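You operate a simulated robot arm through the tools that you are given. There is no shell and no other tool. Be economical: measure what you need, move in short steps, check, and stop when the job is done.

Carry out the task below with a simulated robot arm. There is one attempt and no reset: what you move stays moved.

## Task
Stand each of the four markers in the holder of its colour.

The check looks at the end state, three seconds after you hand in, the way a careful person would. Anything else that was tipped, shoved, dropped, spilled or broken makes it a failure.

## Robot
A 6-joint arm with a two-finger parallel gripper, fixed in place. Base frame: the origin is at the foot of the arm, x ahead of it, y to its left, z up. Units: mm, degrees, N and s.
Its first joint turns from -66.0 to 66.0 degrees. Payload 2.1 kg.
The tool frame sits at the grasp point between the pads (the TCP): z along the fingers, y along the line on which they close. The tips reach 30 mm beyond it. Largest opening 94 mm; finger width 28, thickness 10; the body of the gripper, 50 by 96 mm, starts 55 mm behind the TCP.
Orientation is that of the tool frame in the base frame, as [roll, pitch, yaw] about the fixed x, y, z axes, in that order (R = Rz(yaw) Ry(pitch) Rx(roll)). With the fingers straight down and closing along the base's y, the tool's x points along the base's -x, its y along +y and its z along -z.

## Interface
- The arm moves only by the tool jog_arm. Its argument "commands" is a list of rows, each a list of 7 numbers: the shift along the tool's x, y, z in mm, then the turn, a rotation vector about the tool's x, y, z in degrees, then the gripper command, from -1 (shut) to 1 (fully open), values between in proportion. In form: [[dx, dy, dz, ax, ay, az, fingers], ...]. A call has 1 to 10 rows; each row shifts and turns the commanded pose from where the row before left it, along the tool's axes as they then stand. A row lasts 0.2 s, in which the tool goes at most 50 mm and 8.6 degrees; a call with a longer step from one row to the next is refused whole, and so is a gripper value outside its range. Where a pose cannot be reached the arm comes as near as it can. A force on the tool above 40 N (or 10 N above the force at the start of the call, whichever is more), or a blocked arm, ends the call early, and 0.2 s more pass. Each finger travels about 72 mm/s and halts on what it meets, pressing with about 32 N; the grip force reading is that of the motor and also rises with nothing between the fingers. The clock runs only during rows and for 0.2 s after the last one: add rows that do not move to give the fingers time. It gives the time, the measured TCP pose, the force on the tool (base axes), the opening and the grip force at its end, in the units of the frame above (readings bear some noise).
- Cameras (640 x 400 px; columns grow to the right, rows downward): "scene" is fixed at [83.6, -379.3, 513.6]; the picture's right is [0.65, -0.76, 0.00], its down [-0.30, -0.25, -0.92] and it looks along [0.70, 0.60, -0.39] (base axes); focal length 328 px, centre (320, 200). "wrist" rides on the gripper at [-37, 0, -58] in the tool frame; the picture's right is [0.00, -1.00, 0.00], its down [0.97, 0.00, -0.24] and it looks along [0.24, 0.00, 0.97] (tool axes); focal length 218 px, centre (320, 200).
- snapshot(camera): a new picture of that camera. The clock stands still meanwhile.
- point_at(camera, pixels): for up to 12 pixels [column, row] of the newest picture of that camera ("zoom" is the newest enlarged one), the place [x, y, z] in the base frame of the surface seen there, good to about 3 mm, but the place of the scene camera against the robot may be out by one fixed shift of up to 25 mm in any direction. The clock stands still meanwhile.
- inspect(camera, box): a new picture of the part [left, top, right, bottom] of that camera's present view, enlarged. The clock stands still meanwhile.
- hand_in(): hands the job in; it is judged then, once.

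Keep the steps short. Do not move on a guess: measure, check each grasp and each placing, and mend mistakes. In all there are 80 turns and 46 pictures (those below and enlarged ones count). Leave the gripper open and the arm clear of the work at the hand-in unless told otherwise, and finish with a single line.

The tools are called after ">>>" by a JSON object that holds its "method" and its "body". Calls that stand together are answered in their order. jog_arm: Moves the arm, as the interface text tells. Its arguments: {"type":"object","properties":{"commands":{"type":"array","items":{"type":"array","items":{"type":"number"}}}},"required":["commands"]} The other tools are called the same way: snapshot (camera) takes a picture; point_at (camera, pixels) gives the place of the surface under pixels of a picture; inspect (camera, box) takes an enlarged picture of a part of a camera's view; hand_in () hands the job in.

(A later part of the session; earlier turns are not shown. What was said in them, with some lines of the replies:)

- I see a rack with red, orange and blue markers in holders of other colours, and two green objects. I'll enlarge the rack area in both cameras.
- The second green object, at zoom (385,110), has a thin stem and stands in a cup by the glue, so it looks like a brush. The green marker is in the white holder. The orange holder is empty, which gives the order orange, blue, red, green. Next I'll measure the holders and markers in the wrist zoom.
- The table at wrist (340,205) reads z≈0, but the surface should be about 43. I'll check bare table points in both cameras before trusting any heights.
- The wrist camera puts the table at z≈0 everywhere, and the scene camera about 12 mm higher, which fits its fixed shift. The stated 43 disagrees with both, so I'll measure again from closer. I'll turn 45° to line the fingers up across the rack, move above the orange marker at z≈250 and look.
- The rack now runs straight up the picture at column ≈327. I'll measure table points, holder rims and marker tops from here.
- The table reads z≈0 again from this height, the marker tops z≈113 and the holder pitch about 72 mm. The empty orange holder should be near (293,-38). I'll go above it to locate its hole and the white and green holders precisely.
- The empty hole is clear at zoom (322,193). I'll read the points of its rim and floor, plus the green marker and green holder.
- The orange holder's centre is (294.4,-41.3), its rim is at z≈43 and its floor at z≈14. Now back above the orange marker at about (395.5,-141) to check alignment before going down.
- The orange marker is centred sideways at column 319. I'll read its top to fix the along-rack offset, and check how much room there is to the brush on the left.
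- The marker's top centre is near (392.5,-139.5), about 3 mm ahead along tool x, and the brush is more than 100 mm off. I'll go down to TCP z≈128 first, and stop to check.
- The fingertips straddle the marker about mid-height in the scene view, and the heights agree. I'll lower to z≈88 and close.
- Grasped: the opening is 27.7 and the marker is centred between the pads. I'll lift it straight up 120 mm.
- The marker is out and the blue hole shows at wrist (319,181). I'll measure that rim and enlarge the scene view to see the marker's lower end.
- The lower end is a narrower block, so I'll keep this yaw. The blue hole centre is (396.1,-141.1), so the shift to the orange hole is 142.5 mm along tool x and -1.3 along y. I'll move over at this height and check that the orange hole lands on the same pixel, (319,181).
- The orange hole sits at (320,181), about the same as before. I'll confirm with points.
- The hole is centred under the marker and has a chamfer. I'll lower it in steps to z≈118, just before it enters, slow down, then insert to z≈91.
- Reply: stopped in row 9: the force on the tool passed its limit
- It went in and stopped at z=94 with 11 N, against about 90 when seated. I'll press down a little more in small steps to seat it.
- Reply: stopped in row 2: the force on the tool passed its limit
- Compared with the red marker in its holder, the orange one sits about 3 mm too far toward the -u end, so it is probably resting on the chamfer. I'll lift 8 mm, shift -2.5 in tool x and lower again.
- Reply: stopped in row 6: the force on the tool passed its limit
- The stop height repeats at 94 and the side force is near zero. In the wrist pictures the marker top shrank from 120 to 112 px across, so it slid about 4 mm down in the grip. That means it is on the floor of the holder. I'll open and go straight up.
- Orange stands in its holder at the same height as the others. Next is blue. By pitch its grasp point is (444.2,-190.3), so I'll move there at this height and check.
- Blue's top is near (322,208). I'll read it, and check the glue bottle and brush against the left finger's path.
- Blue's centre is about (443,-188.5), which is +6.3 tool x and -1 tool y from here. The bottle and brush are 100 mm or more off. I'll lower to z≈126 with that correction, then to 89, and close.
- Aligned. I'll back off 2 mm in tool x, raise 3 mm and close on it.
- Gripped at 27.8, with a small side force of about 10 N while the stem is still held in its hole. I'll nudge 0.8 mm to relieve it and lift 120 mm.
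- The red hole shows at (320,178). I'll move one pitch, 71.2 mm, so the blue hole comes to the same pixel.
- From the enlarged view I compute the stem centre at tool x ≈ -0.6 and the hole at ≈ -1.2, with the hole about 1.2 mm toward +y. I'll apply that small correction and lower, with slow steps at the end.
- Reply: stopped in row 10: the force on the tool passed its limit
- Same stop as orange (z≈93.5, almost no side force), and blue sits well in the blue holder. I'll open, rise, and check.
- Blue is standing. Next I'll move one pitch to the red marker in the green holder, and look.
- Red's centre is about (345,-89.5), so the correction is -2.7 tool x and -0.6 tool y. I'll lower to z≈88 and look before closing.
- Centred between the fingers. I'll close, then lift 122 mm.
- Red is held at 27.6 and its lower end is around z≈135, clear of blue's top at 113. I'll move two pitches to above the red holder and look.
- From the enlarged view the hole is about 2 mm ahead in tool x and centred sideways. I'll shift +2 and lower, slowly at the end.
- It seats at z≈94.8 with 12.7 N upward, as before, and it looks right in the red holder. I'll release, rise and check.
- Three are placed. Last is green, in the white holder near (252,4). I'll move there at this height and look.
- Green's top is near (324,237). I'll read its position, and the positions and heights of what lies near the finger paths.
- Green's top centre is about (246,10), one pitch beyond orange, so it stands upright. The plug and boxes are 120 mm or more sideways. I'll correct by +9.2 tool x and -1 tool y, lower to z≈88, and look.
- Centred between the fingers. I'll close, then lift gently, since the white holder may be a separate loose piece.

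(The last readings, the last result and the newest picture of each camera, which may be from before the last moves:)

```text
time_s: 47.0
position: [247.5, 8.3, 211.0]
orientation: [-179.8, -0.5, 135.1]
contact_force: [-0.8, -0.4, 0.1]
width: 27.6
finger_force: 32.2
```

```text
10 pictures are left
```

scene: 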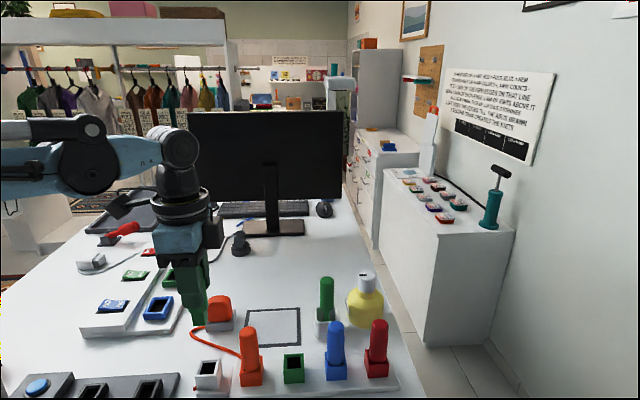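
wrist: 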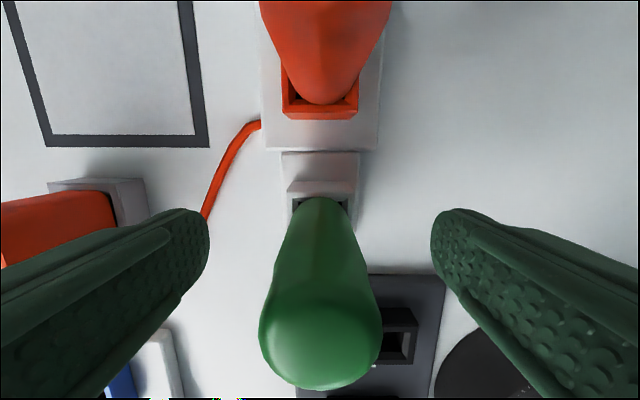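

Green is lifted and the white holder stayed put. I'll move two pitches (142.5 mm) back over the orange marker to the green holder and look.

>>> {"method": "jog_arm", "body": {"commands": [[-35.4, 0.2, 0, 0, 0, 0, -1], [-35.4, 0.2, 0, 0, 0, 0, -1], [-35.4, 0.2, 0, 0, 0, 0, -1], [-35.4, 0.2, 0, 0, 0, 0, -1], [0, 0, 0, 0, 0, 0, -1], [0, 0, 0, 0, 0, 0, -1]]}}

>>> {"method": "inspect", "body": {"camera": "wrist", "box": [270, 150, 370, 212]}}

```text
time_s: 48.4
position: [348.1, -88.7, 213.1]
orientation: [-179.9, -0.4, 135.2]
contact_force: [0.1, 0.3, -0.5]
width: 27.7
finger_force: 32.2
```

```text
6.40 times, centred on (320, 181) of wrist
```

zoom: 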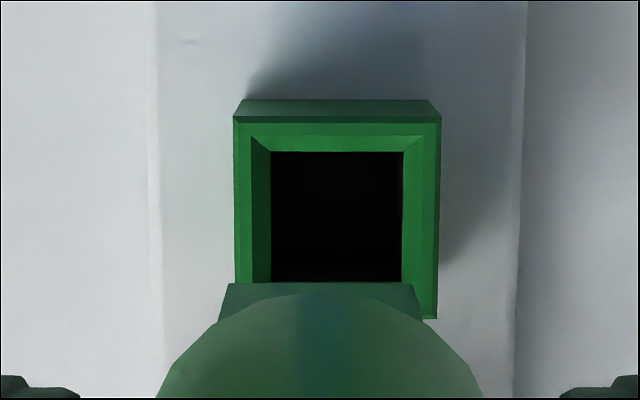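

The hole is about 2.6 mm to the picture's right (tool y -2.6) and 1.2 mm ahead in tool x. I'll correct that first and check again.

>>> {"method": "jog_arm", "body": {"commands": [[1.2, -2.6, 0, 0, 0, 0, -1], [0, 0, 0, 0, 0, 0, -1], [0, 0, 0, 0, 0, 0, -1]]}}

>>> {"method": "inspect", "body": {"camera": "wrist", "box": [270, 150, 370, 212]}}

```text
time_s: 49.2
position: [345.7, -91.6, 211.8]
orientation: [-179.9, -0.5, 135.1]
contact_force: [0.1, 0.2, -0.4]
width: 27.3
finger_force: 31.7
```

```text
6.40 times, centred on (320, 181) of wrist
```

zoom: 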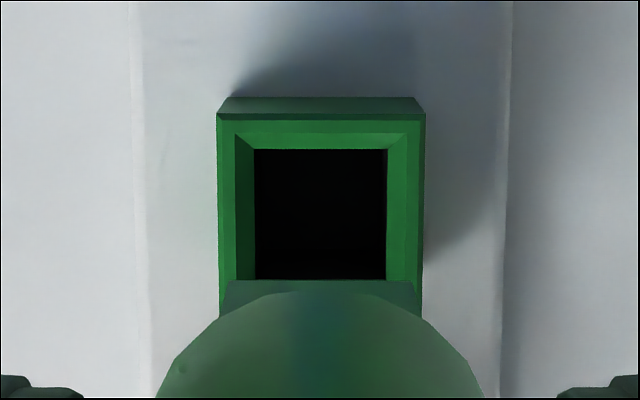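

Centred sideways now. I'll add 0.6 mm in tool x and lower, slowly at the end.

>>> {"method": "jog_arm", "body": {"commands": [[0.6, 0, 28, 0, 0, 0, -1], [0, 0, 30, 0, 0, 0, -1], [0, 0, 22, 0, 0, 0, -1], [0, 0, 0, 0, 0, 0, -1], [0, 0, 8, 0, 0, 0, -1], [0, 0, 8, 0, 0, 0, -1], [0, 0, 8, 0, 0, 0, -1], [0, 0, 7, 0, 0, 0, -1], [0, 0, 4, 0, 0, 0, -1], [0, 0, 3, 0, 0, 0, -1]]}}

>>> {"method": "inspect", "body": {"camera": "scene", "box": [220, 300, 360, 390]}}

```text
time_s: 51.4
position: [344.3, -89.6, 93.3]
orientation: [-179.8, -0.6, 135.2]
contact_force: [-0.7, 0.7, 5.8]
width: 27.2
finger_force: 32.0
stopped in row 10: the force on the tool passed its limit (the readings are from after the stop); the commanded pose is now the measured one
```

```text
4.44 times, centred on (290, 345) of scene
```

zoom: 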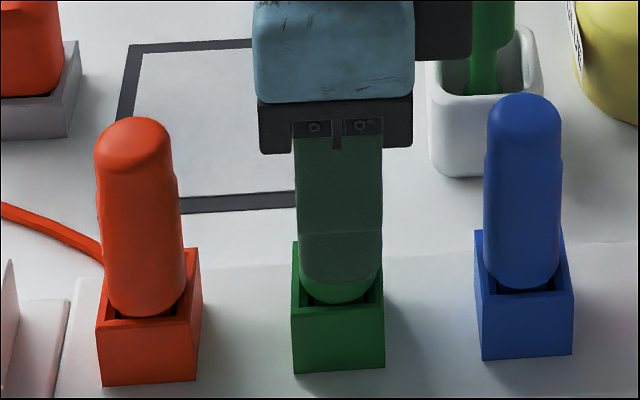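

Green has bottomed at the same height (z≈93) with almost no side force. I'll release, rise, and then check everything.

>>> {"method": "jog_arm", "body": {"commands": [[0, 0, 0, 0, 0, 0, -0.2], [0, 0, 0, 0, 0, 0, 0.2], [0, 0, 0, 0, 0, 0, 0.6], [0, 0, 0, 0, 0, 0, 1], [0, 0, 0, 0, 0, 0, 1], [0, 0, 0, 0, 0, 0, 1], [0, 0, -30, 0, 0, 0, 1], [0, 0, -45, 0, 0, 0, 1], [0, 0, -45, 0, 0, 0, 1], [0, 0, -45, 0, 0, 0, 1]]}}

>>> {"method": "inspect", "body": {"camera": "scene", "box": [180, 260, 420, 400]}}

>>> {"method": "snapshot", "body": {"camera": "wrist"}}

```text
time_s: 53.5
position: [346.4, -90.5, 259.0]
orientation: [-179.9, -0.6, 135.1]
contact_force: [0.9, 0.3, 0.1]
width: 93.8
finger_force: 0.0
```

```text
2.67 times, centred on (300, 330) of scene
```

zoom: 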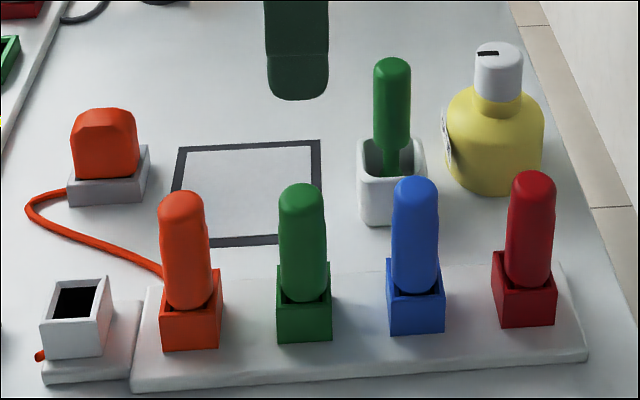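

```text
5 pictures are left
```

wrist: 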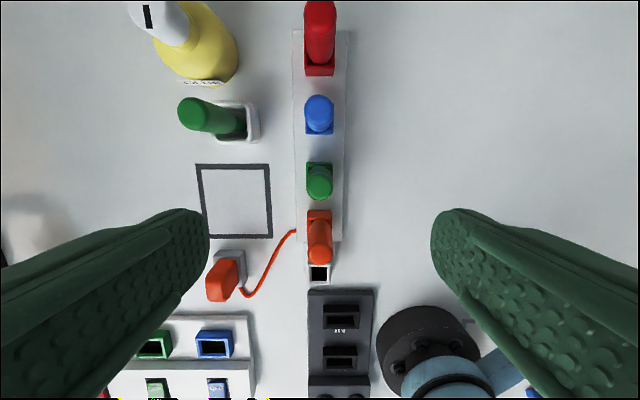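

All four markers stand in the holder of their own colour at equal height. The brush, glue, cable and white holder are where they were, and the gripper is open and well above the work. Handing in.

>>> {"method": "hand_in", "body": {}}

```text
The job is handed in.
```

The orange, blue, red and green markers now each stand in the holder of their own colour, and the job is handed in; the result of the check was not shown.
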